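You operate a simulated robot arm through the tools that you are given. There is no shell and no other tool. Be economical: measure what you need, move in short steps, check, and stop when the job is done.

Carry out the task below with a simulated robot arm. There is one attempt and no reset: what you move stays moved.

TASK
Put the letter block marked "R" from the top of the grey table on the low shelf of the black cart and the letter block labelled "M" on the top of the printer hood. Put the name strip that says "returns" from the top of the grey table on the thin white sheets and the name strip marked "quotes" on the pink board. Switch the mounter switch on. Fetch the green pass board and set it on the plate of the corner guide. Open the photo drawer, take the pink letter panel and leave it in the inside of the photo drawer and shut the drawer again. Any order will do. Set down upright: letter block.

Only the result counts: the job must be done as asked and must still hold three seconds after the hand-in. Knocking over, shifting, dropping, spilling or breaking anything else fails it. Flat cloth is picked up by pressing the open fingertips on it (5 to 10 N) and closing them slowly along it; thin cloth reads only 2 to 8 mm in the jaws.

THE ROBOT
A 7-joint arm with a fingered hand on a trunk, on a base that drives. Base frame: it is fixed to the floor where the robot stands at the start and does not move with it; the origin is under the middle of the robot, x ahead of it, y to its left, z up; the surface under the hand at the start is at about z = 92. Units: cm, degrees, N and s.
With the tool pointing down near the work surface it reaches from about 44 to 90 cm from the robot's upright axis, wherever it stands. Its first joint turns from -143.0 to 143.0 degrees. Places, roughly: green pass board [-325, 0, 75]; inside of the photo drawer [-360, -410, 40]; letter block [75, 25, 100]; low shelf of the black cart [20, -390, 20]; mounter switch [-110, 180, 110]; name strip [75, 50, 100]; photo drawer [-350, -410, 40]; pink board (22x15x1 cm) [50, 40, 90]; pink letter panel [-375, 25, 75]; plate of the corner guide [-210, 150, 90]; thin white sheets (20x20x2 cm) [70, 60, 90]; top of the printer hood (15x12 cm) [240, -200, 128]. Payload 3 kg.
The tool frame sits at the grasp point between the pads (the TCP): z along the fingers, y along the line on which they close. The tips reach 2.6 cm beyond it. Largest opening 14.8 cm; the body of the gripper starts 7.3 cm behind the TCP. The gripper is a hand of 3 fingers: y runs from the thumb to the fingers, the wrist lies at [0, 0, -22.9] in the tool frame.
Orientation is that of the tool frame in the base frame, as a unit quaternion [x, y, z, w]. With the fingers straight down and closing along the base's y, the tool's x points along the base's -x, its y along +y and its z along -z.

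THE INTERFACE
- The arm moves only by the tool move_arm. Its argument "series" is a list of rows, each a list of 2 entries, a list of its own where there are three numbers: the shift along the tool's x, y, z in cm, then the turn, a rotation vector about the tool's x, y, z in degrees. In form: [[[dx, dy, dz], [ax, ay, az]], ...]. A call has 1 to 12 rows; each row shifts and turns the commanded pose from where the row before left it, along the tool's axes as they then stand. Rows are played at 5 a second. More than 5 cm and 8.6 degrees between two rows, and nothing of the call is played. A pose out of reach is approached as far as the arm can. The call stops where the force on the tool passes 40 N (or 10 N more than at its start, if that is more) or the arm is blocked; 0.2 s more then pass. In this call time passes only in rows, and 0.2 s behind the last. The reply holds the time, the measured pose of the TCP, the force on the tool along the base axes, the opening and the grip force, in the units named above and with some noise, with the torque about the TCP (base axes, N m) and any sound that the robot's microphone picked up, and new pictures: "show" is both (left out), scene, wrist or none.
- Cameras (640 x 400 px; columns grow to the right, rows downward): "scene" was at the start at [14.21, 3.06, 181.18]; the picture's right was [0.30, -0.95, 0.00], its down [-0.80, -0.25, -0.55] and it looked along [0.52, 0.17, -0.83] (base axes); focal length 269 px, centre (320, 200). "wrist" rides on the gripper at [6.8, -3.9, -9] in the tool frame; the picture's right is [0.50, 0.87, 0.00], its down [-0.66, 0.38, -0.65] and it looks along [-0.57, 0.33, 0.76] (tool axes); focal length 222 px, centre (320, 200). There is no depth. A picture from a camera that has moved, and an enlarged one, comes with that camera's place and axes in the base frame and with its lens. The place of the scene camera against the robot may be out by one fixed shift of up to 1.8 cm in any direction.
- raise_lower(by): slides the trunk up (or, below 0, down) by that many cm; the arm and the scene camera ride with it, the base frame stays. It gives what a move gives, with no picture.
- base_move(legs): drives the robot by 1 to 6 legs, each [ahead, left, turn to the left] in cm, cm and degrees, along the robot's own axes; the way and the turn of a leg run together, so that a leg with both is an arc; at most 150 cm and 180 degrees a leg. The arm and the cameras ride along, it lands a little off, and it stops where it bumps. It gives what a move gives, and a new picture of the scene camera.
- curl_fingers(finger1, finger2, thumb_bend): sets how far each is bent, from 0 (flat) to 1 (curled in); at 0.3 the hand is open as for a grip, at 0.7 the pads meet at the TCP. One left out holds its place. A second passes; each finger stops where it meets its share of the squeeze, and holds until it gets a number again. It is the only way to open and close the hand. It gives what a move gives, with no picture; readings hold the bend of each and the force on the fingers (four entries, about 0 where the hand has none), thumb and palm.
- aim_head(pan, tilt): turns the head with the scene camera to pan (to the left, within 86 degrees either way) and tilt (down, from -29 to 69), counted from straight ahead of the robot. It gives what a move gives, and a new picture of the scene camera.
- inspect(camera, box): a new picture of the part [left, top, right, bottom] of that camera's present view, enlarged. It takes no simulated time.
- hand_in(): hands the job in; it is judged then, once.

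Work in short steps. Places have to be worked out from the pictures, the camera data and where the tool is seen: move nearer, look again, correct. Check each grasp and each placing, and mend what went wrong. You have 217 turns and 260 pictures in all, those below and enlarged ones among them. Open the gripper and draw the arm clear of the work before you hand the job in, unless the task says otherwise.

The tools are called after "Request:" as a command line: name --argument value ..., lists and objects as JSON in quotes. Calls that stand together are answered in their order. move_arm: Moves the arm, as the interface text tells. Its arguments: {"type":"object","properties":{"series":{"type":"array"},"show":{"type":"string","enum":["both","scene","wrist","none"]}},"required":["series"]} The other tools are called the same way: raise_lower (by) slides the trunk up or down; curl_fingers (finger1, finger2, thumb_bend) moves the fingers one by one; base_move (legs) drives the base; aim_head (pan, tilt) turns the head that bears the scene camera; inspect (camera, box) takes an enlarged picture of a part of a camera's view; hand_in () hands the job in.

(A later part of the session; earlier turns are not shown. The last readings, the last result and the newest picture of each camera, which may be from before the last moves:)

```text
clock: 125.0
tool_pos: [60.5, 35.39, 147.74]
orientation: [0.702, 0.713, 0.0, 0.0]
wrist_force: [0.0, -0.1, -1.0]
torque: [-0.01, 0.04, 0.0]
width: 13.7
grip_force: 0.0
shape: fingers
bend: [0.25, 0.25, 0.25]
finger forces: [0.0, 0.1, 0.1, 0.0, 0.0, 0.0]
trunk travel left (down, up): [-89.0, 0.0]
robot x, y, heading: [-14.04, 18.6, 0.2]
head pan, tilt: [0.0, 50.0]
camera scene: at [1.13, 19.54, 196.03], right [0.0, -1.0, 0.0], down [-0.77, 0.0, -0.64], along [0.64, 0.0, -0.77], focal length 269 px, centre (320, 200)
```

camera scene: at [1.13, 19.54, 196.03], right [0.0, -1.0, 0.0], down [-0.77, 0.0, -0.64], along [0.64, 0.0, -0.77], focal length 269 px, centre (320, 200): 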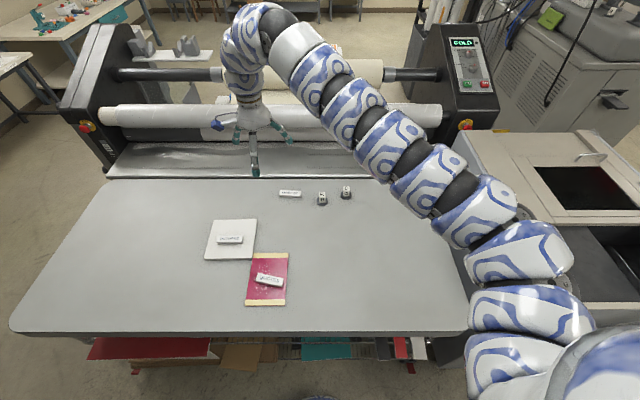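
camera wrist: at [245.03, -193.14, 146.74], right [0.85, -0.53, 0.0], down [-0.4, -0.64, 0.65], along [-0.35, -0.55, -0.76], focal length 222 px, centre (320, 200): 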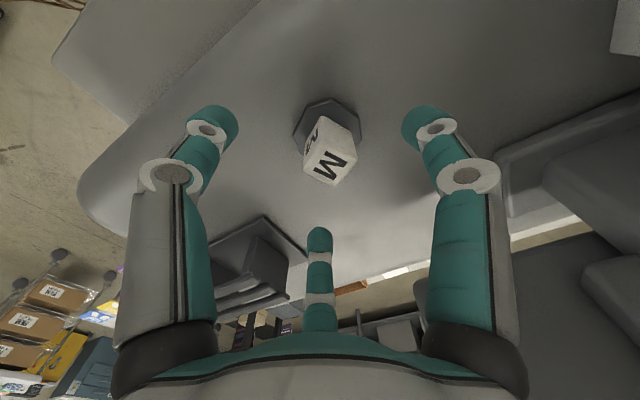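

R stands at [87,18.6], D 12 cm to its right. I lower the trunk and rotate the hand 90° about its axis, then tilt it 45° forward.

Request:
raise_lower --by -14

Request:
move_arm --series '[[[0, 0, 0], [0, 0, 8.2]], [[0, 0, 0], [0, 0, 8.2]], [[0, 0, 0], [0, 0, 8.2]], [[0, 0, 0], [0, 0, 8.2]], [[0, 0, 0], [0, 0, 8.2]], [[0, 0, 0], [0, 0, 8.2]], [[0, 0, 0], [0, 0, 8.2]], [[0, 0, 0], [0, 0, 8.2]], [[0, 0, 0], [0, 0, 8.2]], [[0, 0, 0], [0, 0, 8.2]], [[0, 0, 0], [0, 0, 8.2]]]' --show "none"

Request:
move_arm --series '[[[0, 0, 0], [0, 7.5, 0]], [[0, 0, 0], [0, 7.5, 0]], [[0, 0, 0], [0, 7.5, 0]], [[0, 0, 0], [0, 7.5, 0]], [[0, 0, 0], [0, 7.5, 0]], [[0, 0, 0], [0, 7.5, 0]]]'

```text
clock: 126.7
tool_pos: [60.4, 35.39, 133.73]
orientation: [0.702, 0.712, 0.0, 0.0]
wrist_force: [-0.1, -0.1, 0.4]
torque: [0.01, -0.01, 0.02]
width: 13.65
grip_force: 0.0
shape: fingers
bend: [0.25, 0.25, 0.25]
finger forces: [0.1, 0.0, 0.1, 0.0, 0.0, 0.0]
trunk travel left (down, up): [-75.0, 14.0]
robot x, y, heading: [-13.95, 18.38, 0.2]
head pan, tilt: [0.0, 50.0]
```

```text
clock: 129.1
tool_pos: [60.51, 35.27, 133.73]
orientation: [1.0, 0.006, 0.0, 0.0]
wrist_force: [0.7, -0.3, -1.1]
torque: [0.0, -0.01, -0.02]
width: 13.67
grip_force: 0.0
shape: fingers
bend: [0.25, 0.25, 0.25]
finger forces: [0.0, 0.0, 0.1, 0.0, 0.0, 0.1]
trunk travel left (down, up): [-75.0, 14.0]
robot x, y, heading: [-14.21, 18.57, 0.1]
head pan, tilt: [0.0, 50.0]
```

```text
clock: 130.5
tool_pos: [60.44, 35.38, 133.62]
orientation: [0.999, 0.005, 0.034, -0.001]
wrist_force: [-0.1, 0.0, -0.4]
torque: [-0.04, -0.01, -0.01]
width: 13.68
grip_force: 0.0
shape: fingers
bend: [0.25, 0.25, 0.25]
finger forces: [0.0, 0.0, 0.0, 0.1, 0.0, 0.0]
out of reach, approached as far as the arm can: row 1, 2, 3, 4, 5, 6
trunk travel left (down, up): [-75.0, 14.0]
robot x, y, heading: [-14.31, 19.04, 0.1]
head pan, tilt: [0.0, 50.0]
camera scene: at [1.04, 19.53, 182.03], right [0.0, -1.0, 0.0], down [-0.77, 0.0, -0.64], along [0.64, 0.0, -0.77], focal length 269 px, centre (320, 200)
camera wrist: at [66.63, 39.35, 143.07], right [0.51, -0.86, 0.03], down [-0.69, -0.39, 0.61], along [-0.51, -0.33, -0.79], focal length 222 px, centre (320, 200)
```

scene: 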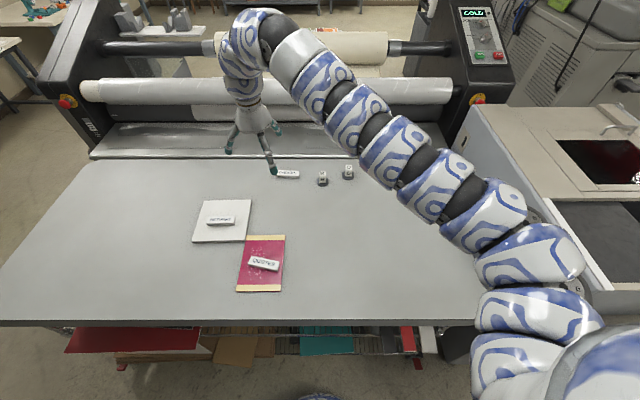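
wrist: 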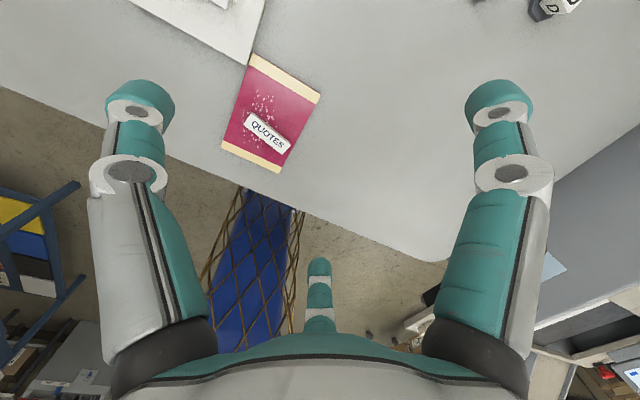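

The tilt isn't reachable at this height. I test which commanded orientation is active with one small step along the tool axis.

Request:
move_arm --series '[[[0, 0, 4.5], [0, 0, 0]], [[0, 0, 4.5], [0, 0, 0]]]' --show "none"

```text
clock: 131.1
tool_pos: [60.64, 35.23, 131.54]
orientation: [0.999, 0.004, 0.031, 0.0]
wrist_force: [0.1, -0.3, -0.3]
torque: [-0.03, 0.0, -0.02]
width: 13.7
grip_force: 0.0
shape: fingers
bend: [0.25, 0.25, 0.25]
finger forces: [0.0, 0.0, 0.0, 0.1, 0.0, 0.0]
out of reach, approached as far as the arm can: row 1, 2
trunk travel left (down, up): [-75.0, 14.0]
robot x, y, heading: [-14.79, 18.46, -0.3]
head pan, tilt: [0.0, 50.0]
```

I continue along the tool axis, which (if tilted) leads outward and down to an easier region.

Request:
move_arm --series '[[[0, 0, 4.5], [0, 0, 0]], [[0, 0, 4.5], [0, 0, 0]]]' --show "none"

```text
clock: 131.7
tool_pos: [60.75, 35.26, 131.46]
orientation: [0.999, 0.005, 0.031, -0.001]
wrist_force: [0.6, 0.4, 0.8]
torque: [-0.01, 0.02, 0.02]
width: 13.68
grip_force: 0.1
shape: fingers
bend: [0.25, 0.25, 0.25]
finger forces: [0.0, 0.1, 0.1, 0.0, 0.1, 0.0]
out of reach, approached as far as the arm can: row 1, 2
trunk travel left (down, up): [-75.0, 14.0]
robot x, y, heading: [-14.05, 18.6, -0.1]
head pan, tilt: [0.0, 50.0]
```

That orientation seems limited by a wrist joint. I undo the tilt and turn the hand back to its starting roll, then tilt from there.

Request:
move_arm --series '[[[0, 0, -4.5], [0, 0, 0]], [[0, 0, -4.5], [0, 0, 0]], [[0, 0, -4.5], [0, 0, 0]], [[0, 0, -4.5], [0, 0, 0]], [[0, 0, 0], [0, -7.5, 0]], [[0, 0, 0], [0, -7.5, 0]], [[0, 0, 0], [0, -7.5, 0]], [[0, 0, 0], [0, -7.5, 0]], [[0, 0, 0], [0, -7.5, 0]], [[0, 0, 0], [0, -7.5, 0]], [[0, 0, 0], [0, 0, -8.5]], [[0, 0, 0], [0, 0, -8.5]]]' --show "none"

Request:
move_arm --series '[[[0, 0, 0], [0, 0, -8.5]], [[0, 0, 0], [0, 0, -8.5]], [[0, 0, 0], [0, 0, -8.5]], [[0, 0, 0], [0, 0, -8.5]], [[0, 0, 0], [0, 0, -8.5]], [[0, 0, 0], [0, 0, -8.5]], [[0, 0, 0], [0, 0, -8.5]], [[0, 0, 0], [0, 0, -8.5]], [[0, 0, 0], [0, 0, -8.5]], [[0, 0, 0], [0, 0, -8.5]], [[0, 0, 0], [0, 0, -8.5]], [[0, 0, 0], [0, 0, -8.5]]]' --show "none"

Request:
move_arm --series '[[[0, 0, 0], [0, 0, -8.5]], [[0, 0, 0], [0, 0, -8.5]], [[0, 0, 0], [0, 0, -8.5]], [[0, 0, 0], [0, 0, -8.5]], [[0, 0, 0], [0, 0, -8.5]], [[0, 0, 0], [0, 0, -8.5]], [[0, 0, 0], [0, 0, -8.5]]]' --show "none"

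```text
clock: 134.3
tool_pos: [57.64, 34.8, 128.07]
orientation: [0.954, 0.15, -0.256, -0.037]
wrist_force: [0.4, -0.3, 0.0]
torque: [0.01, -0.02, 0.01]
width: 13.71
grip_force: 0.1
shape: fingers
bend: [0.25, 0.25, 0.25]
finger forces: [0.1, 0.0, 0.0, 0.0, 0.1, 0.0]
out of reach, approached as far as the arm can: row 2, 3, 4, 5, 6, 7, 8, 9, 10
trunk travel left (down, up): [-75.0, 14.0]
robot x, y, heading: [-13.9, 18.62, 0.0]
head pan, tilt: [0.0, 50.0]
```

```text
clock: 136.9
tool_pos: [57.53, 34.72, 128.1]
orientation: [0.484, 0.836, -0.132, -0.223]
wrist_force: [0.0, 0.6, 0.4]
torque: [0.01, 0.01, -0.03]
width: 13.7
grip_force: 0.0
shape: fingers
bend: [0.25, 0.25, 0.25]
finger forces: [0.1, 0.1, 0.1, 0.0, 0.0, 0.1]
trunk travel left (down, up): [-75.0, 14.0]
robot x, y, heading: [-14.03, 18.82, -0.3]
head pan, tilt: [0.0, 50.0]
```

```text
clock: 138.5
tool_pos: [57.61, 34.81, 128.05]
orientation: [0.005, 0.966, -0.006, -0.259]
wrist_force: [-0.2, -1.2, -0.7]
torque: [0.02, 0.01, 0.02]
width: 13.7
grip_force: 0.0
shape: fingers
bend: [0.25, 0.25, 0.25]
finger forces: [0.0, 0.0, 0.0, 0.0, 0.0, 0.1]
trunk travel left (down, up): [-75.0, 14.0]
robot x, y, heading: [-14.35, 18.76, 0.2]
head pan, tilt: [0.0, 50.0]
```

The current tilt is 30° backwards. I pivot about the wrist by 75° so the hand points forward‑down at 45°.

Request:
move_arm --series '[[[-3.32, 0, -0.24], [0, -8.33, 0]], [[-3.32, 0, -0.24], [0, -8.33, 0]], [[-3.32, 0, -0.24], [0, -8.33, 0]], [[-3.32, 0, -0.24], [0, -8.33, 0]], [[-3.32, 0, -0.24], [0, -8.33, 0]], [[-3.32, 0, -0.24], [0, -8.33, 0]], [[-3.32, 0, -0.24], [0, -8.33, 0]], [[-3.32, 0, -0.24], [0, -8.33, 0]], [[-3.32, 0, -0.24], [0, -8.33, 0]]]'

```text
clock: 140.5
tool_pos: [85.2, 34.61, 131.8]
orientation: [0.001, 0.923, -0.007, 0.384]
wrist_force: [0.8, -0.3, -0.1]
torque: [-0.01, 0.01, 0.01]
width: 13.69
grip_force: 0.1
shape: fingers
bend: [0.25, 0.25, 0.25]
finger forces: [0.0, 0.0, 0.0, 0.1, 0.1, 0.0]
trunk travel left (down, up): [-75.0, 14.0]
robot x, y, heading: [-14.11, 18.53, -0.2]
head pan, tilt: [0.0, 50.0]
camera scene: at [1.04, 19.54, 182.03], right [0.0, -1.0, 0.0], down [-0.77, 0.0, -0.64], along [0.64, 0.0, -0.77], focal length 269 px, centre (320, 200)
camera wrist: at [74.04, 30.83, 133.33], right [-0.34, 0.86, -0.36], down [0.0, 0.39, 0.92], along [0.94, 0.32, -0.14], focal length 222 px, centre (320, 200)
```

scene: 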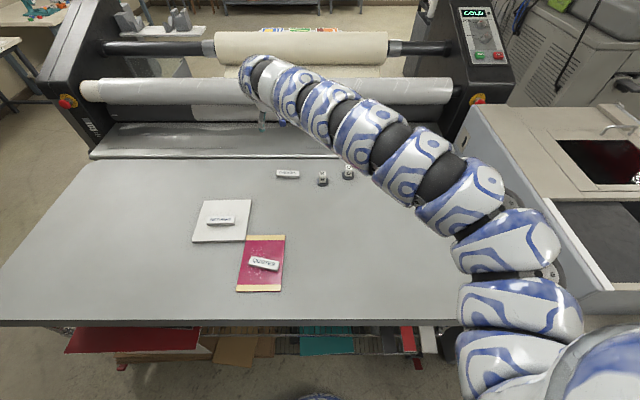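
wrist: 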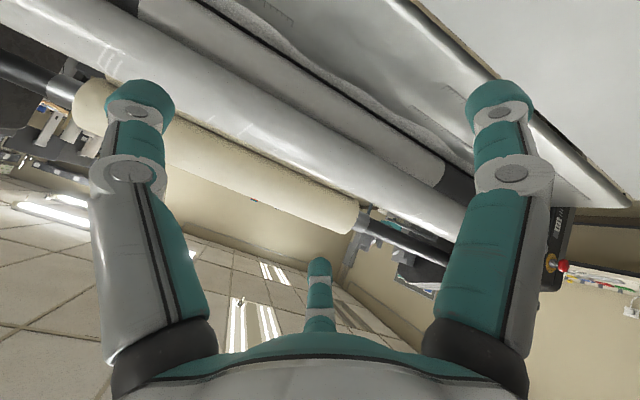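

The 45° tilt works. I lower and retract the hand, then drive so it lines up with R.

Request:
move_arm --series '[[[3.67, 0, 2.23], [0, 0, 0]], [[3.67, 0, 2.23], [0, 0, 0]], [[3.67, 0, 2.23], [0, 0, 0]], [[3.67, 0, 2.23], [0, 0, 0]], [[3.67, 0, 2.23], [0, 0, 0]], [[3.67, 0, 2.23], [0, 0, 0]]]' --show "none"

Request:
base_move --legs '[[0, -16, 0]]'

Request:
inspect --camera "wrist" --box '[0, 0, 640, 400]'

```text
clock: 141.9
tool_pos: [79.12, 34.21, 106.74]
orientation: [0.002, 0.924, -0.008, 0.383]
wrist_force: [-0.4, -0.1, -0.5]
torque: [-0.02, 0.01, 0.01]
width: 13.68
grip_force: 0.0
shape: fingers
bend: [0.25, 0.25, 0.25]
finger forces: [0.0, 0.0, 0.0, 0.0, 0.0, 0.0]
trunk travel left (down, up): [-75.0, 14.0]
robot x, y, heading: [-14.29, 18.65, 0.4]
head pan, tilt: [0.0, 50.0]
```

```text
clock: 143.3
tool_pos: [79.11, 18.35, 106.91]
orientation: [0.001, 0.924, -0.006, 0.382]
wrist_force: [0.3, -0.4, 0.6]
torque: [0.04, 0.03, 0.02]
width: 13.68
grip_force: 0.1
shape: fingers
bend: [0.25, 0.25, 0.25]
finger forces: [0.1, 0.0, 0.0, 0.0, 0.0, 0.1]
trunk travel left (down, up): [-75.0, 14.0]
robot x, y, heading: [-14.33, 2.65, 0.0]
head pan, tilt: [0.0, 50.0]
camera scene: at [1.08, 3.44, 182.03], right [0.0, -1.0, 0.0], down [-0.77, 0.0, -0.64], along [0.64, 0.0, -0.77], focal length 269 px, centre (320, 200)
```

scene: 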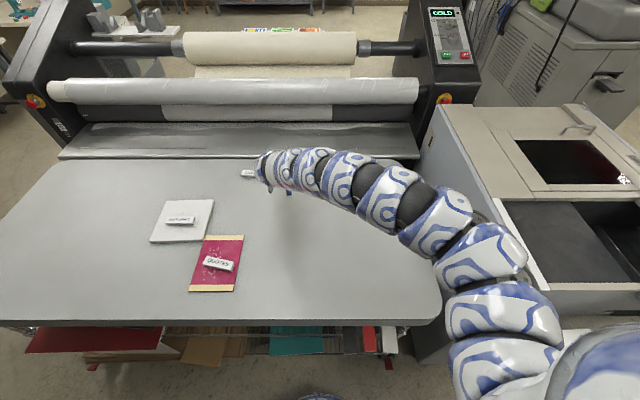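

```text
1.00 times, centred on (320, 200) of wrist (not enlarged: the box is as wide or as high as the picture)
camera zoom: at [68.01, 14.59, 108.39], right [-0.35, 0.87, -0.36], down [0.0, 0.39, 0.92], along [0.94, 0.32, -0.14], focal length 222 px, centre (320, 200)
```

zoom: 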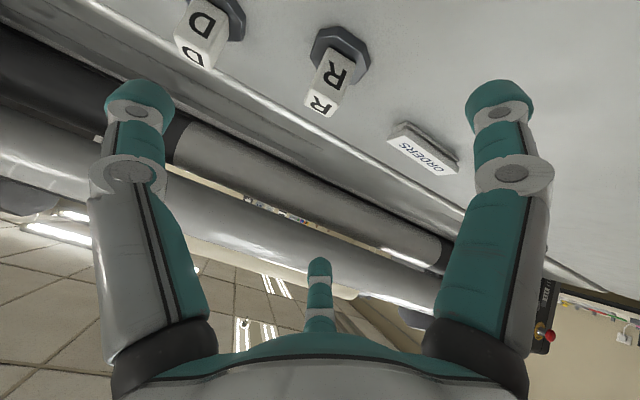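

R is at about [86,17.8] by the wrist view. I pre-shape the fingers and approach along the tool axis, stopping short to check.

Request:
curl_fingers --finger1 0.47 --finger2 0.47 --thumb_bend 0.47

Request:
move_arm --series '[[[1.8, -0.45, 0], [0, 0, 0]], [[0, 0, 3], [0, 0, 0]], [[0, 0, 3], [0, 0, 0]]]' --show "wrist"

```text
clock: 144.3
tool_pos: [79.11, 18.38, 106.81]
orientation: [0.001, 0.924, -0.007, 0.383]
wrist_force: [-0.6, -0.2, 1.0]
torque: [0.03, 0.01, 0.0]
width: 7.24
grip_force: 0.0
shape: fingers
bend: [0.47, 0.47, 0.47]
finger forces: [0.0, 0.0, 0.1, 0.1, 0.0, 0.0]
trunk travel left (down, up): [-75.0, 14.0]
robot x, y, heading: [-13.63, 2.55, 0.2]
head pan, tilt: [0.0, 50.0]
```

```text
clock: 145.1
tool_pos: [82.22, 17.85, 101.29]
orientation: [0.002, 0.924, -0.008, 0.383]
wrist_force: [-1.1, 0.4, 0.4]
torque: [0.01, -0.02, -0.02]
width: 7.23
grip_force: 0.0
shape: fingers
bend: [0.47, 0.47, 0.47]
finger forces: [0.0, 0.0, 0.1, 0.0, 0.0, 0.1]
trunk travel left (down, up): [-75.0, 14.0]
robot x, y, heading: [-14.04, 2.5, 0.3]
head pan, tilt: [0.0, 50.0]
camera wrist: at [71.11, 14.04, 102.84], right [-0.34, 0.86, -0.36], down [0.01, 0.39, 0.92], along [0.94, 0.32, -0.14], focal length 222 px, centre (320, 200)
```

wrist: 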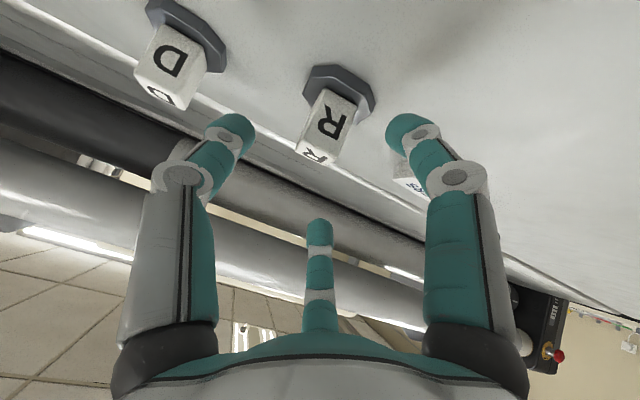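

R's axis is at about [85.2,17.3]. I finish the approach to TCP [85,17.4,97.5].

Request:
move_arm --series '[[[0.7, -0.45, 0], [0, 0, 0]], [[0, 0, 2.5], [0, 0, 0]], [[0, 0, 2.1], [0, 0, 0]]]' --show "wrist"

```text
clock: 145.9
tool_pos: [84.84, 17.26, 97.63]
orientation: [0.003, 0.924, -0.008, 0.383]
wrist_force: [-0.7, 0.4, 1.9]
torque: [0.11, 0.07, 0.01]
width: 7.09
grip_force: 1.5
shape: fingers
bend: [0.48, 0.47, 0.47]
finger forces: [2.3, 0.0, 0.1, 0.0, 0.0, 0.1]
trunk travel left (down, up): [-75.0, 14.0]
robot x, y, heading: [-14.45, 2.59, -0.2]
head pan, tilt: [0.0, 50.0]
camera wrist: at [73.7, 13.56, 99.2], right [-0.34, 0.87, -0.36], down [0.0, 0.39, 0.92], along [0.94, 0.31, -0.14], focal length 222 px, centre (320, 200)
```

wrist: 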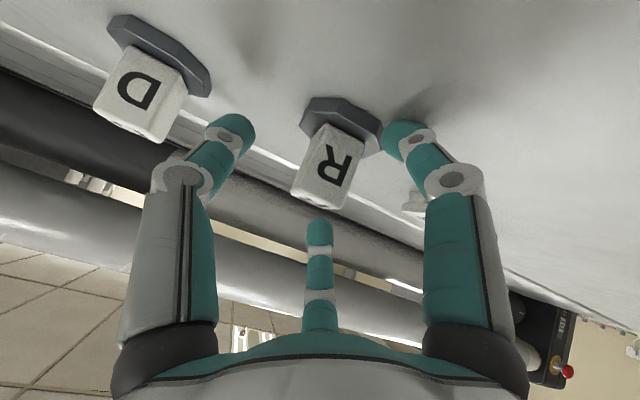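

The lower finger grazes the disc; with a tilted hand the TCP should sit ~1.2 cm short of the block axis. I back off 0.9 cm and close gently.

Request:
move_arm --series '[[[0.49, 0.1, -0.78], [0, 0, 0]]]' --show "none"

Request:
curl_fingers --finger1 0.57 --finger2 0.57 --thumb_bend 0.57

Request:
inspect --camera "wrist" --box '[80, 0, 560, 300]'

```text
clock: 146.3
tool_pos: [83.82, 17.64, 97.82]
orientation: [0.001, 0.924, -0.007, 0.382]
wrist_force: [-0.4, -1.2, 1.6]
torque: [0.0, 0.03, 0.01]
width: 7.09
grip_force: 0.8
shape: fingers
bend: [0.48, 0.47, 0.47]
finger forces: [1.0, 0.1, 0.0, 0.0, 0.1, 0.1]
trunk travel left (down, up): [-75.0, 14.0]
robot x, y, heading: [-13.96, 2.44, 0.3]
head pan, tilt: [0.0, 50.0]
```

```text
clock: 147.3
tool_pos: [83.99, 17.5, 97.76]
orientation: [0.002, 0.924, -0.007, 0.384]
wrist_force: [0.7, 1.6, 1.3]
torque: [0.04, -0.06, 0.04]
width: 4.32
grip_force: 0.3
shape: fingers
bend: [0.56, 0.54, 0.56]
finger forces: [0.1, 1.7, 0.0, 0.1, 0.0, 0.0]
trunk travel left (down, up): [-75.0, 14.0]
robot x, y, heading: [-13.91, 2.74, 0.3]
head pan, tilt: [0.0, 50.0]
```

```text
1.33 times, centred on (320, 150) of wrist
camera zoom: at [72.83, 13.77, 99.37], right [-0.35, 0.86, -0.36], down [0.0, 0.39, 0.92], along [0.94, 0.32, -0.14], focal length 296 px, centre (320, 267)
```

zoom: 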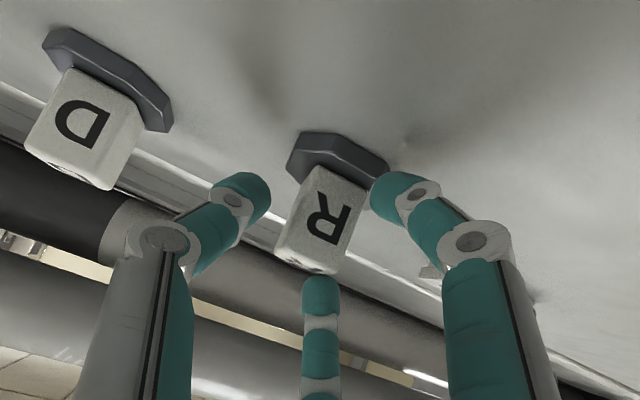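

Finger 2 only catches the top edge at this tilt. I open, back off, reduce the tilt to 30° and re-approach.

Request:
curl_fingers --finger1 0.47 --finger2 0.47 --thumb_bend 0.47

Request:
move_arm --series '[[[0, 0, -3], [0, 0, 0]], [[0, 0, 0], [0, 7.5, 0]], [[0, 0, 0], [0, 7.5, 0]], [[-0.74, -0.1, 1], [0, 0, 0]]]' --show "wrist"

```text
clock: 148.3
tool_pos: [83.97, 17.55, 97.82]
orientation: [0.002, 0.924, -0.007, 0.383]
wrist_force: [0.1, 1.3, 0.1]
torque: [0.0, 0.04, -0.01]
width: 7.06
grip_force: 0.7
shape: fingers
bend: [0.48, 0.47, 0.47]
finger forces: [0.7, 0.0, 0.0, 0.1, 0.1, 0.0]
trunk travel left (down, up): [-75.0, 14.0]
robot x, y, heading: [-13.99, 2.82, 0.1]
head pan, tilt: [0.0, 50.0]
```

```text
clock: 149.3
tool_pos: [82.99, 17.37, 99.37]
orientation: [0.003, 0.966, -0.007, 0.258]
wrist_force: [1.5, -0.7, 0.3]
torque: [0.01, 0.01, 0.01]
width: 7.19
grip_force: 0.1
shape: fingers
bend: [0.47, 0.47, 0.47]
finger forces: [0.1, 0.0, 0.1, 0.0, 0.0, 0.1]
trunk travel left (down, up): [-75.0, 14.0]
robot x, y, heading: [-14.1, 2.45, -0.0]
head pan, tilt: [0.0, 50.0]
camera wrist: at [72.7, 13.61, 103.78], right [-0.42, 0.87, -0.26], down [0.25, 0.39, 0.89], along [0.87, 0.31, -0.38], focal length 222 px, centre (320, 200)
```

wrist: 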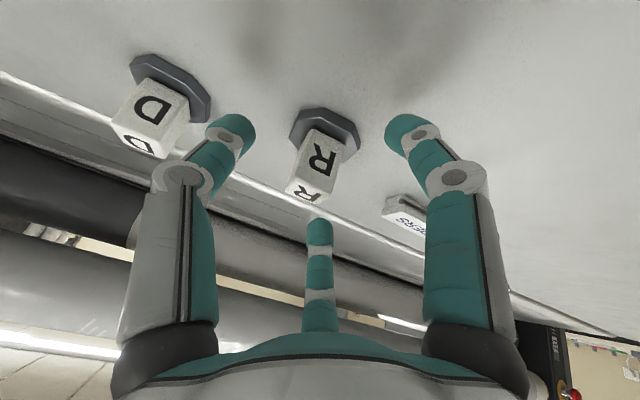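

R's axis is confirmed near [85.2,17.35]. I advance 2.3 cm along the tool and close.

Request:
move_arm --series '[[[0, 0, 1.3], [0, 0, 0]], [[0, 0, 1.0], [0, 0, 0]]]' --show "none"

Request:
curl_fingers --finger1 0.58 --finger2 0.58 --thumb_bend 0.58

Request:
inspect --camera "wrist" --box '[80, 0, 560, 300]'

```text
clock: 149.9
tool_pos: [83.57, 17.35, 98.35]
orientation: [0.004, 0.966, -0.007, 0.258]
wrist_force: [0.0, 0.9, 0.9]
torque: [0.0, 0.01, -0.02]
width: 7.18
grip_force: 0.1
shape: fingers
bend: [0.47, 0.47, 0.47]
finger forces: [0.0, 0.0, 0.0, 0.0, 0.0, 0.0]
out of reach, approached as far as the arm can: row 2
trunk travel left (down, up): [-75.0, 14.0]
robot x, y, heading: [-13.86, 2.75, 0.3]
head pan, tilt: [0.0, 50.0]
```

```text
clock: 150.9
tool_pos: [83.57, 17.32, 98.35]
orientation: [0.004, 0.966, -0.007, 0.258]
wrist_force: [-0.7, 0.1, -0.2]
torque: [0.01, -0.01, 0.02]
width: 3.97
grip_force: 0.5
shape: fingers
bend: [0.57, 0.56, 0.57]
finger forces: [0.0, 0.9, 0.1, 0.0, 0.1, 0.1]
trunk travel left (down, up): [-75.0, 14.0]
robot x, y, heading: [-13.72, 2.76, 0.2]
head pan, tilt: [0.0, 50.0]
```

```text
1.33 times, centred on (320, 150) of wrist
camera zoom: at [73.17, 13.69, 102.73], right [-0.43, 0.87, -0.26], down [0.24, 0.39, 0.89], along [0.87, 0.31, -0.38], focal length 296 px, centre (320, 267)
```

zoom: 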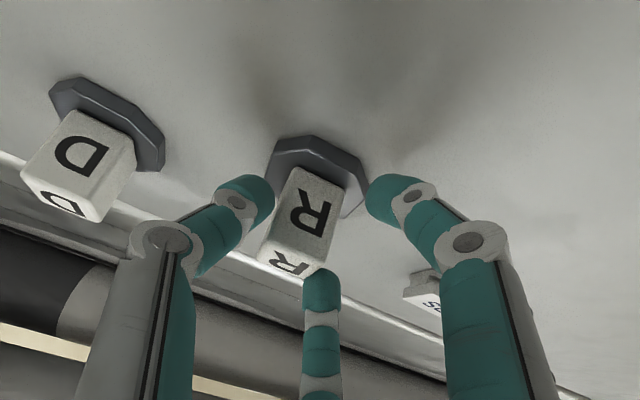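

The arm is at its outer limit; I open, back the hand off 10 cm, and drive the base 10 cm nearer.

Request:
curl_fingers --finger1 0.46 --finger2 0.46 --thumb_bend 0.46

Request:
move_arm --series '[[[0, 0, -4], [0, 0, 0]], [[3, 0, -2.5], [0, 0, 0]], [[3, 0, -2.5], [0, 0, 0]]]' --show "none"

Request:
base_move --legs '[[10, 0, 0]]'

Request:
inspect --camera "wrist" --box '[0, 0, 640, 400]'

```text
clock: 151.9
tool_pos: [83.57, 17.38, 98.33]
orientation: [0.004, 0.966, -0.006, 0.258]
wrist_force: [-0.1, 0.0, 0.4]
torque: [-0.01, 0.0, 0.01]
width: 7.48
grip_force: 0.1
shape: fingers
bend: [0.46, 0.46, 0.46]
finger forces: [0.0, 0.0, 0.0, 0.0, 0.0, 0.0]
trunk travel left (down, up): [-75.0, 14.0]
robot x, y, heading: [-13.94, 2.63, 0.2]
head pan, tilt: [0.0, 50.0]
```

```text
clock: 152.7
tool_pos: [73.5, 17.63, 103.25]
orientation: [0.004, 0.966, -0.006, 0.257]
wrist_force: [-0.6, 0.6, 0.9]
torque: [0.0, -0.04, -0.02]
width: 7.55
grip_force: 0.1
shape: fingers
bend: [0.46, 0.46, 0.46]
finger forces: [0.0, 0.1, 0.1, 0.0, 0.0, 0.1]
trunk travel left (down, up): [-75.0, 14.0]
robot x, y, heading: [-14.06, 3.0, 0.2]
head pan, tilt: [0.0, 50.0]
```

```text
clock: 153.8
tool_pos: [84.0, 17.36, 102.89]
orientation: [0.003, 0.966, -0.007, 0.258]
wrist_force: [-0.3, 0.9, 0.2]
torque: [-0.02, -0.02, -0.03]
width: 7.53
grip_force: 0.1
shape: fingers
bend: [0.46, 0.46, 0.46]
finger forces: [0.1, 0.0, 0.1, 0.0, 0.0, 0.0]
trunk travel left (down, up): [-75.0, 14.0]
robot x, y, heading: [-4.19, 2.61, 0.0]
head pan, tilt: [0.0, 50.0]
camera scene: at [11.39, 3.64, 182.01], right [0.0, -1.0, 0.0], down [-0.77, 0.0, -0.64], along [0.64, 0.0, -0.77], focal length 269 px, centre (320, 200)
```

scene: 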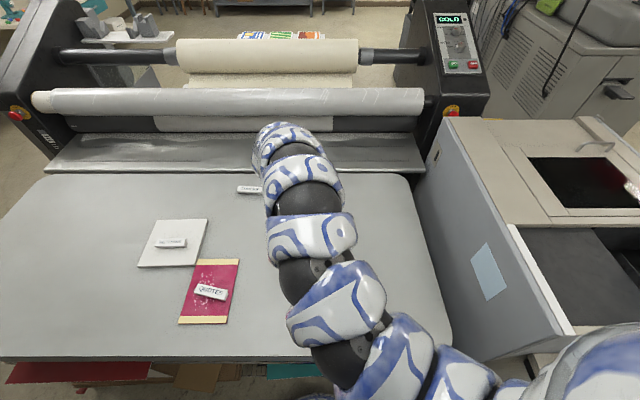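

```text
1.00 times, centred on (320, 200) of wrist (not enlarged: the box is as wide or as high as the picture)
camera zoom: at [73.73, 13.77, 107.36], right [-0.42, 0.87, -0.26], down [0.25, 0.39, 0.89], along [0.87, 0.31, -0.38], focal length 222 px, centre (320, 200)
```

zoom: 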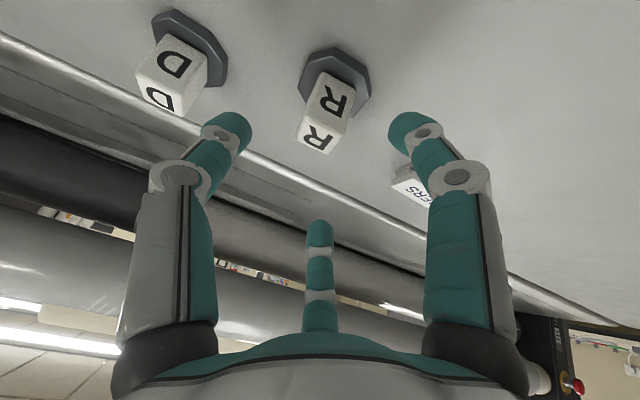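

R is at about [85.1,16.7]. I descend to TCP [84.1,16.8,97.3].

Request:
move_arm --series '[[[2.7, -0.55, 0], [0, 0, 0]], [[0, 0, 2.5], [0, 0, 0]], [[0, 0, 2.4], [0, 0, 0]]]' --show "none"

Request:
curl_fingers --finger1 0.57 --finger2 0.57 --thumb_bend 0.57

Request:
inspect --camera "wrist" --box '[80, 0, 560, 300]'

```text
clock: 154.6
tool_pos: [84.18, 16.92, 97.55]
orientation: [0.002, 0.966, -0.007, 0.259]
wrist_force: [0.4, 0.8, 0.3]
torque: [-0.01, 0.0, 0.01]
width: 7.52
grip_force: 0.1
shape: fingers
bend: [0.46, 0.46, 0.46]
finger forces: [0.1, 0.0, 0.0, 0.0, 0.1, 0.0]
trunk travel left (down, up): [-75.0, 14.0]
robot x, y, heading: [-4.35, 2.71, 0.2]
head pan, tilt: [0.0, 50.0]
```

```text
clock: 155.6
tool_pos: [84.2, 16.84, 97.46]
orientation: [0.003, 0.966, -0.007, 0.259]
wrist_force: [1.4, 0.2, 1.5]
torque: [0.03, -0.06, 0.01]
width: 4.29
grip_force: 0.7
shape: fingers
bend: [0.56, 0.54, 0.56]
finger forces: [0.0, 1.5, 0.1, 0.0, 0.1, 0.0]
trunk travel left (down, up): [-75.0, 14.0]
robot x, y, heading: [-3.99, 2.4, -0.0]
head pan, tilt: [0.0, 50.0]
```

```text
1.33 times, centred on (320, 150) of wrist
camera zoom: at [73.73, 13.14, 101.91], right [-0.42, 0.87, -0.26], down [0.24, 0.39, 0.89], along [0.87, 0.31, -0.38], focal length 296 px, centre (320, 267)
```

zoom: 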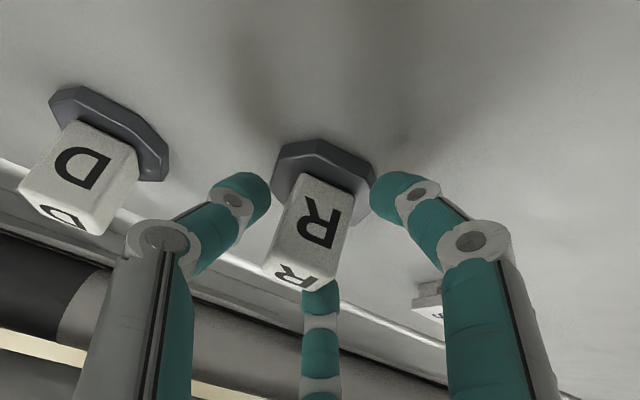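

Finger 2 touches the block's upper side. I close further with the thumb and finger 1.

Request:
curl_fingers --finger1 0.63 --finger2 0.58 --thumb_bend 0.64

Request:
inspect --camera "wrist" --box '[80, 0, 560, 300]'

```text
clock: 156.6
tool_pos: [84.03, 16.9, 97.45]
orientation: [0.004, 0.966, -0.007, 0.259]
wrist_force: [1.1, -1.9, 0.1]
torque: [-0.03, 0.03, -0.03]
width: 2.28
grip_force: 2.9
shape: fingers
bend: [0.63, 0.54, 0.62]
finger forces: [0.0, 2.3, 0.1, 0.0, 3.0, 0.0]
trunk travel left (down, up): [-75.0, 14.0]
robot x, y, heading: [-4.04, 3.04, -0.2]
head pan, tilt: [0.0, 50.0]
```

```text
1.33 times, centred on (320, 150) of wrist
camera zoom: at [73.72, 13.11, 101.9], right [-0.42, 0.87, -0.26], down [0.24, 0.39, 0.89], along [0.87, 0.31, -0.38], focal length 296 px, centre (320, 267)
```

zoom: 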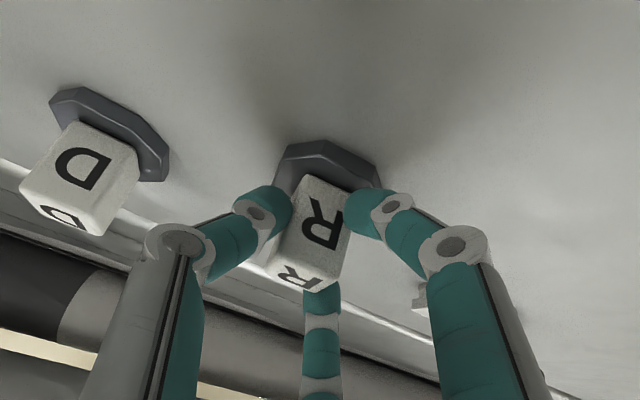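

Good. I close finger 1 further and tighten all.

Request:
curl_fingers --finger1 0.7 --finger2 0.64 --thumb_bend 0.7

Request:
curl_fingers --finger1 0.76 --finger2 0.7 --thumb_bend 0.76

Request:
inspect --camera "wrist" --box '[80, 0, 560, 300]'

```text
clock: 157.6
tool_pos: [83.99, 16.82, 97.54]
orientation: [0.003, 0.966, -0.007, 0.259]
wrist_force: [-1.1, -0.5, 0.0]
torque: [0.0, 0.13, -0.01]
width: 1.39
grip_force: 10.3
shape: fingers
bend: [0.66, 0.54, 0.65]
finger forces: [4.7, 8.7, 0.1, 0.0, 7.7, 0.1]
trunk travel left (down, up): [-75.0, 14.0]
robot x, y, heading: [-3.76, 2.75, 0.2]
head pan, tilt: [0.0, 50.0]
```

```text
clock: 158.6
tool_pos: [84.07, 16.75, 97.52]
orientation: [0.003, 0.966, -0.007, 0.258]
wrist_force: [-0.2, -0.1, -1.1]
torque: [0.01, 0.09, 0.01]
width: 0.58
grip_force: 16.0
shape: fingers
bend: [0.73, 0.53, 0.67]
finger forces: [7.7, 12.6, 0.0, 0.0, 11.7, 0.0]
trunk travel left (down, up): [-75.0, 14.0]
robot x, y, heading: [-4.2, 2.68, 0.2]
head pan, tilt: [0.0, 50.0]
```

```text
1.33 times, centred on (320, 150) of wrist
camera zoom: at [73.73, 13.13, 101.89], right [-0.42, 0.87, -0.26], down [0.24, 0.39, 0.89], along [0.87, 0.31, -0.38], focal length 296 px, centre (320, 267)
```

zoom: 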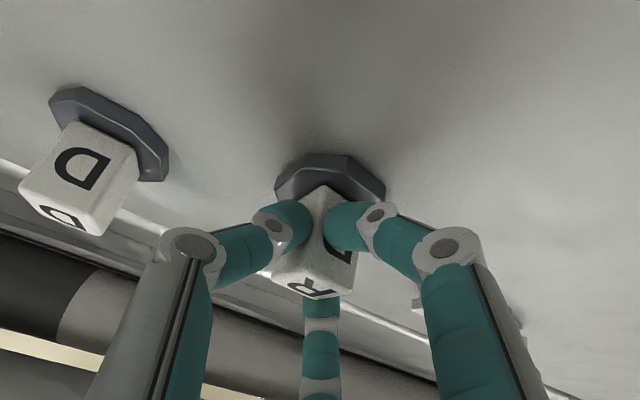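

The block turned and seated itself in the three-finger grip. I lift straight up a little and check it stays upright.

Request:
move_arm --series '[[[-1, 0, -1.73], [0, 0, 0]], [[-1.5, 0, -2.6], [0, 0, 0]], [[-1.5, 0, -2.6], [0, 0, 0]]]' --show "wrist"

```text
clock: 159.4
tool_pos: [84.45, 17.04, 105.19]
orientation: [0.004, 0.966, -0.008, 0.258]
wrist_force: [0.6, -0.2, -3.8]
torque: [-0.02, 0.12, 0.01]
width: 0.42
grip_force: 14.8
shape: fingers
bend: [0.73, 0.53, 0.67]
finger forces: [6.8, 11.7, 0.0, 0.0, 11.2, 0.1]
out of reach, approached as far as the arm can: row 3
trunk travel left (down, up): [-75.0, 14.0]
robot x, y, heading: [-3.82, 2.62, 0.1]
head pan, tilt: [0.0, 50.0]
camera wrist: at [74.14, 13.42, 109.58], right [-0.42, 0.87, -0.26], down [0.25, 0.39, 0.89], along [0.87, 0.31, -0.38], focal length 222 px, centre (320, 200)
```

wrist: 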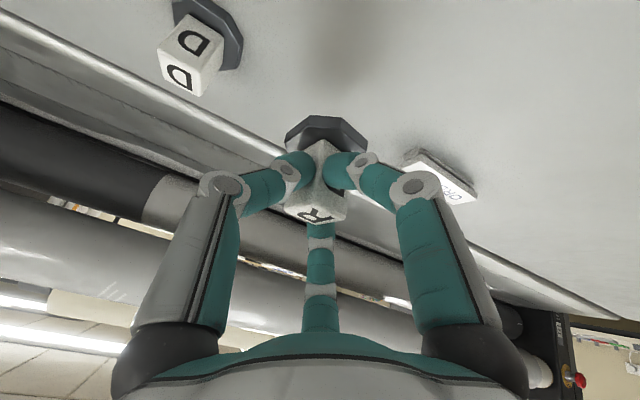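

R is held upright (≈4 N). I raise the trunk, back off from the table, drive to the aisle and turn toward the cart.

Request:
raise_lower --by 14

Request:
base_move --legs '[[-64, 0, 0], [0, -120, 0], [0, 0, -90]]'

Request:
aim_head --pan 10 --tilt 30

```text
clock: 161.1
tool_pos: [84.48, 17.19, 119.12]
orientation: [0.003, 0.966, -0.007, 0.258]
wrist_force: [1.2, -0.3, -3.8]
torque: [0.01, 0.1, 0.01]
width: 0.47
grip_force: 14.6
shape: fingers
bend: [0.73, 0.53, 0.67]
finger forces: [6.6, 11.6, 0.0, 0.0, 11.1, 0.1]
trunk travel left (down, up): [-89.0, 0.0]
robot x, y, heading: [-3.85, 2.66, 0.1]
head pan, tilt: [0.0, 50.0]
```

```text
clock: 168.7
tool_pos: [20.86, -72.06, 119.59]
orientation: [-0.01, 0.965, 0.002, 0.262]
wrist_force: [2.2, 7.3, 0.1]
torque: [-0.36, 0.24, 0.01]
width: 0.15
grip_force: 19.4
shape: fingers
bend: [0.73, 0.54, 0.71]
finger forces: [7.4, 10.2, 0.1, 0.1, 21.4, 0.1]
trunk travel left (down, up): [-89.0, 0.0]
robot x, y, heading: [-67.25, -89.23, 0.8]
head pan, tilt: [0.0, 50.0]
stopped in leg 2: the force on the tool passed its limit at 59 N (the readings are from after the stop); the commanded pose is now the measured one
camera scene: at [-52.18, -87.73, 196.04], right [0.01, -1.0, 0.0], down [-0.77, -0.01, -0.64], along [0.64, 0.01, -0.77], focal length 269 px, centre (320, 200)
```

scene: 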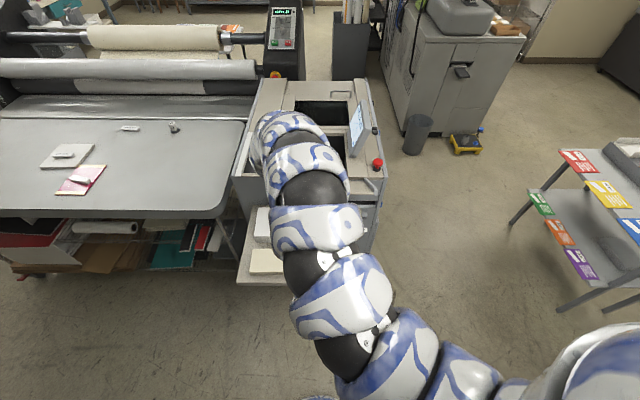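

```text
clock: 169.6
tool_pos: [20.77, -72.05, 119.58]
orientation: [-0.008, 0.965, 0.0, 0.262]
wrist_force: [4.6, 15.7, 3.8]
torque: [-0.77, 0.31, 0.04]
width: 0.12
grip_force: 25.4
shape: fingers
bend: [0.73, 0.54, 0.71]
finger forces: [8.2, 11.0, 0.0, 0.0, 31.6, 0.0]
trunk travel left (down, up): [-89.0, 0.0]
robot x, y, heading: [-67.12, -89.34, 0.7]
head pan, tilt: [10.0, 30.0]
camera scene: at [-51.03, -85.99, 198.98], right [0.19, -0.98, 0.0], down [-0.49, -0.1, -0.87], along [0.85, 0.16, -0.5], focal length 269 px, centre (320, 200)
```

scene: 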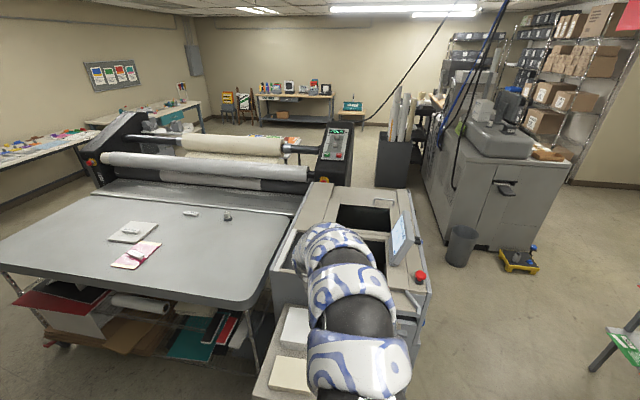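

The hand bumped the cutter machine's side. I back off to the left and check the grip.

Request:
base_move --legs '[[0, 8, 0]]'

Request:
inspect --camera "wrist" --box '[0, 0, 640, 400]'

```text
clock: 170.6
tool_pos: [20.65, -64.2, 119.49]
orientation: [-0.008, 0.965, -0.001, 0.262]
wrist_force: [-0.7, 0.4, -3.2]
torque: [-0.05, 0.14, -0.01]
width: 0.15
grip_force: 13.0
shape: fingers
bend: [0.74, 0.54, 0.69]
finger forces: [6.8, 9.2, 0.1, 0.0, 10.6, 0.1]
trunk travel left (down, up): [-89.0, 0.0]
robot x, y, heading: [-67.57, -81.03, 0.8]
head pan, tilt: [10.0, 30.0]
camera scene: at [-51.11, -78.05, 198.98], right [0.19, -0.98, 0.0], down [-0.49, -0.09, -0.87], along [0.85, 0.16, -0.5], focal length 269 px, centre (320, 200)
```

scene: 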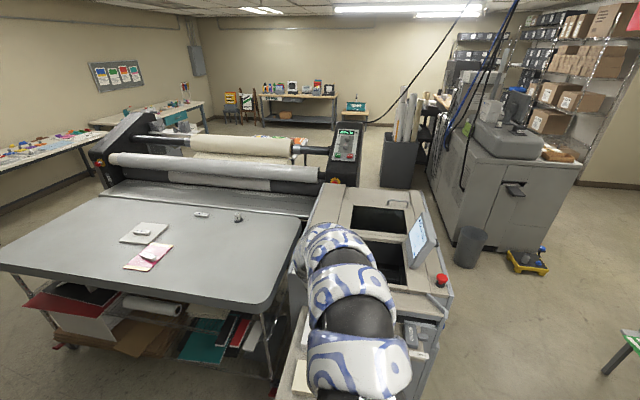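

```text
1.00 times, centred on (320, 200) of wrist (not enlarged: the box is as wide or as high as the picture)
camera zoom: at [10.39, -68.21, 123.72], right [-0.45, 0.86, -0.26], down [0.23, 0.39, 0.89], along [0.87, 0.34, -0.37], focal length 222 px, centre (320, 200)
```

zoom: 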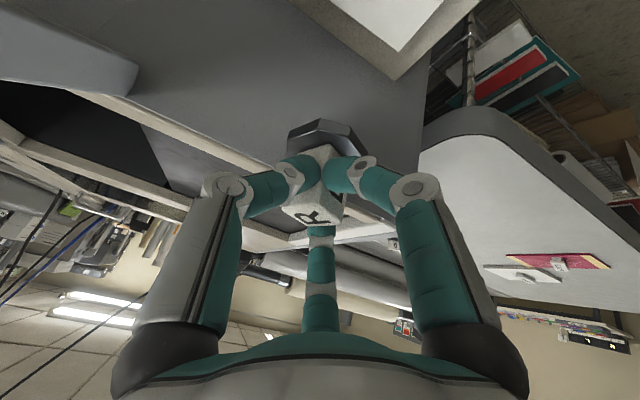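

Grip is intact and the block upright. I back off 18 cm and then turn right, with the hand passing well above the cutter's low tray.

Request:
base_move --legs '[[-19, 0, 0]]'

Request:
base_move --legs '[[0, 0, -45], [0, 0, -46]]'

```text
clock: 172.2
tool_pos: [1.33, -64.56, 119.53]
orientation: [-0.008, 0.965, 0.0, 0.261]
wrist_force: [-0.6, -0.2, -4.0]
torque: [-0.01, 0.11, -0.01]
width: 0.14
grip_force: 13.0
shape: fingers
bend: [0.74, 0.54, 0.69]
finger forces: [6.7, 9.1, 0.1, 0.1, 10.5, 0.0]
trunk travel left (down, up): [-89.0, 0.0]
robot x, y, heading: [-86.95, -81.34, 0.9]
head pan, tilt: [10.0, 30.0]
camera scene: at [-70.39, -78.55, 199.0], right [0.19, -0.98, 0.0], down [-0.49, -0.09, -0.87], along [0.85, 0.16, -0.5], focal length 269 px, centre (320, 200)
```

scene: 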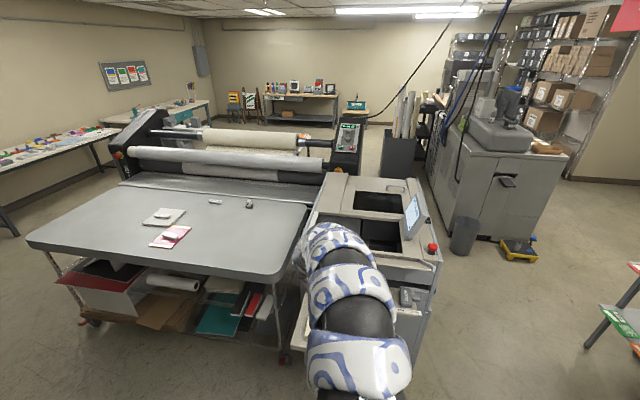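

```text
clock: 176.8
tool_pos: [-71.97, -169.83, 119.48]
orientation: [0.684, 0.681, -0.186, 0.183]
wrist_force: [0.4, -0.4, -4.1]
torque: [0.1, 0.02, -0.01]
width: 0.06
grip_force: 12.6
shape: fingers
bend: [0.74, 0.55, 0.69]
finger forces: [6.1, 8.9, 0.1, 0.0, 10.2, 0.1]
trunk travel left (down, up): [-89.0, 0.0]
robot x, y, heading: [-86.75, -81.75, -90.5]
head pan, tilt: [10.0, 30.0]
camera scene: at [-85.78, -97.37, 198.98], right [-0.99, -0.17, 0.0], down [-0.08, 0.49, -0.87], along [0.14, -0.85, -0.5], focal length 269 px, centre (320, 200)
```

scene: 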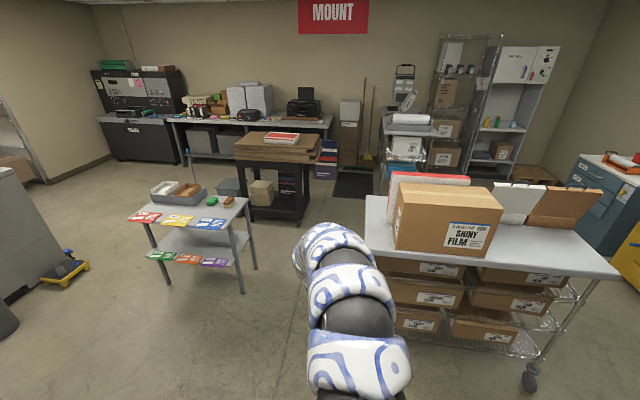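

The gap between label table (x > −1) and film table (x < −93) is ~92 cm. I shift to its middle, and drive ahead to y ≈ −250.

Request:
base_move --legs '[[0, 40, 0.5], [100, 0, 0], [66, 0, 0]]'

Request:
aim_head --pan 25 --tilt 50

```text
clock: 187.3
tool_pos: [-31.74, -336.87, 119.43]
orientation: [0.682, 0.683, -0.186, 0.184]
wrist_force: [0.3, -0.3, -4.1]
torque: [0.1, 0.02, 0.0]
width: 0.07
grip_force: 12.6
shape: fingers
bend: [0.74, 0.55, 0.71]
finger forces: [6.1, 8.8, 0.0, 0.1, 10.1, 0.0]
trunk travel left (down, up): [-89.0, 0.0]
robot x, y, heading: [-46.85, -248.35, -90.0]
head pan, tilt: [10.0, 30.0]
camera scene: at [-45.87, -264.47, 198.97], right [-0.99, -0.17, 0.0], down [-0.09, 0.49, -0.87], along [0.15, -0.85, -0.5], focal length 269 px, centre (320, 200)
```

scene: 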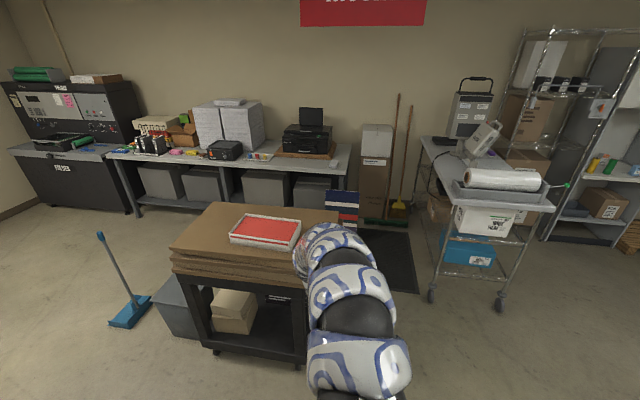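

```text
clock: 188.2
tool_pos: [-31.74, -336.9, 119.37]
orientation: [0.682, 0.683, -0.186, 0.183]
wrist_force: [0.8, -0.4, -4.3]
torque: [0.09, 0.05, -0.02]
width: 0.05
grip_force: 12.3
shape: fingers
bend: [0.74, 0.55, 0.71]
finger forces: [6.2, 8.9, 0.0, 0.0, 10.1, 0.0]
trunk travel left (down, up): [-89.0, 0.0]
robot x, y, heading: [-47.18, -248.48, -90.4]
head pan, tilt: [25.0, 50.0]
camera scene: at [-44.19, -262.48, 196.03], right [-0.91, -0.42, 0.0], down [-0.32, 0.69, -0.64], along [0.27, -0.58, -0.77], focal length 269 px, centre (320, 200)
```

scene: 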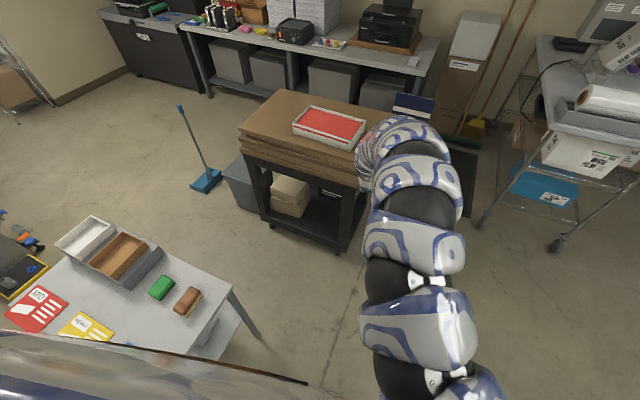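

The cart's front is at y≈−367, spanning x −12..50, with the tan box at x 26–47; I'll place R near [7,−377]. I lower the trunk fully here over free floor.

Request:
raise_lower --by -88

Request:
move_arm --series '[[[3.8, 0, -2.2], [0, 0, 0]], [[3.8, 0, -2.2], [0, 0, 0]], [[3.8, 0, -2.2], [0, 0, 0]]]'

```text
refused: -88 is not a number from -40 to 40
```

```text
clock: 188.9
tool_pos: [-27.94, -328.4, 116.35]
orientation: [0.683, 0.683, -0.188, 0.181]
wrist_force: [0.4, 0.4, -3.3]
torque: [0.11, 0.09, -0.05]
width: 0.0
grip_force: 12.6
shape: fingers
bend: [0.74, 0.55, 0.71]
finger forces: [5.4, 9.4, 0.1, 0.1, 10.3, 0.0]
out of reach, approached as far as the arm can: row 1, 2, 3
trunk travel left (down, up): [-89.0, 0.0]
robot x, y, heading: [-46.45, -248.23, -90.2]
head pan, tilt: [25.0, 50.0]
camera scene: at [-43.61, -262.12, 196.05], right [-0.91, -0.42, 0.0], down [-0.32, 0.69, -0.64], along [0.27, -0.58, -0.77], focal length 269 px, centre (320, 200)
camera wrist: at [-31.75, -318.03, 120.6], right [0.86, 0.43, -0.26], down [0.39, -0.24, 0.89], along [0.32, -0.87, -0.37], focal length 222 px, centre (320, 200)
```

scene: 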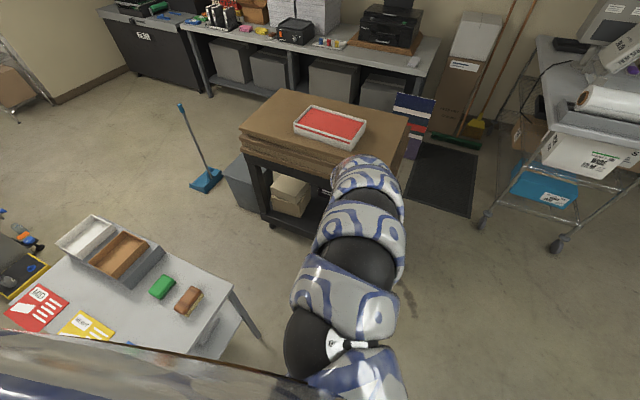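
wrist: 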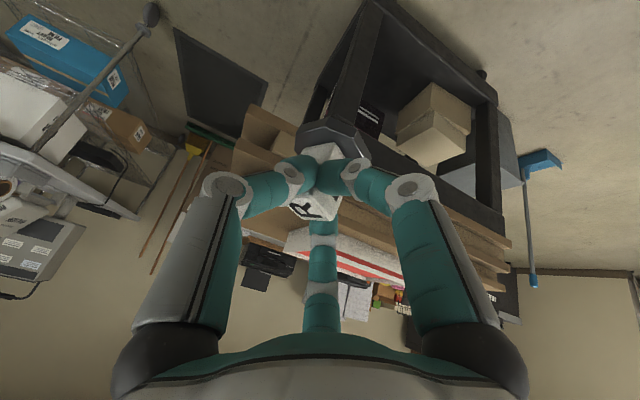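

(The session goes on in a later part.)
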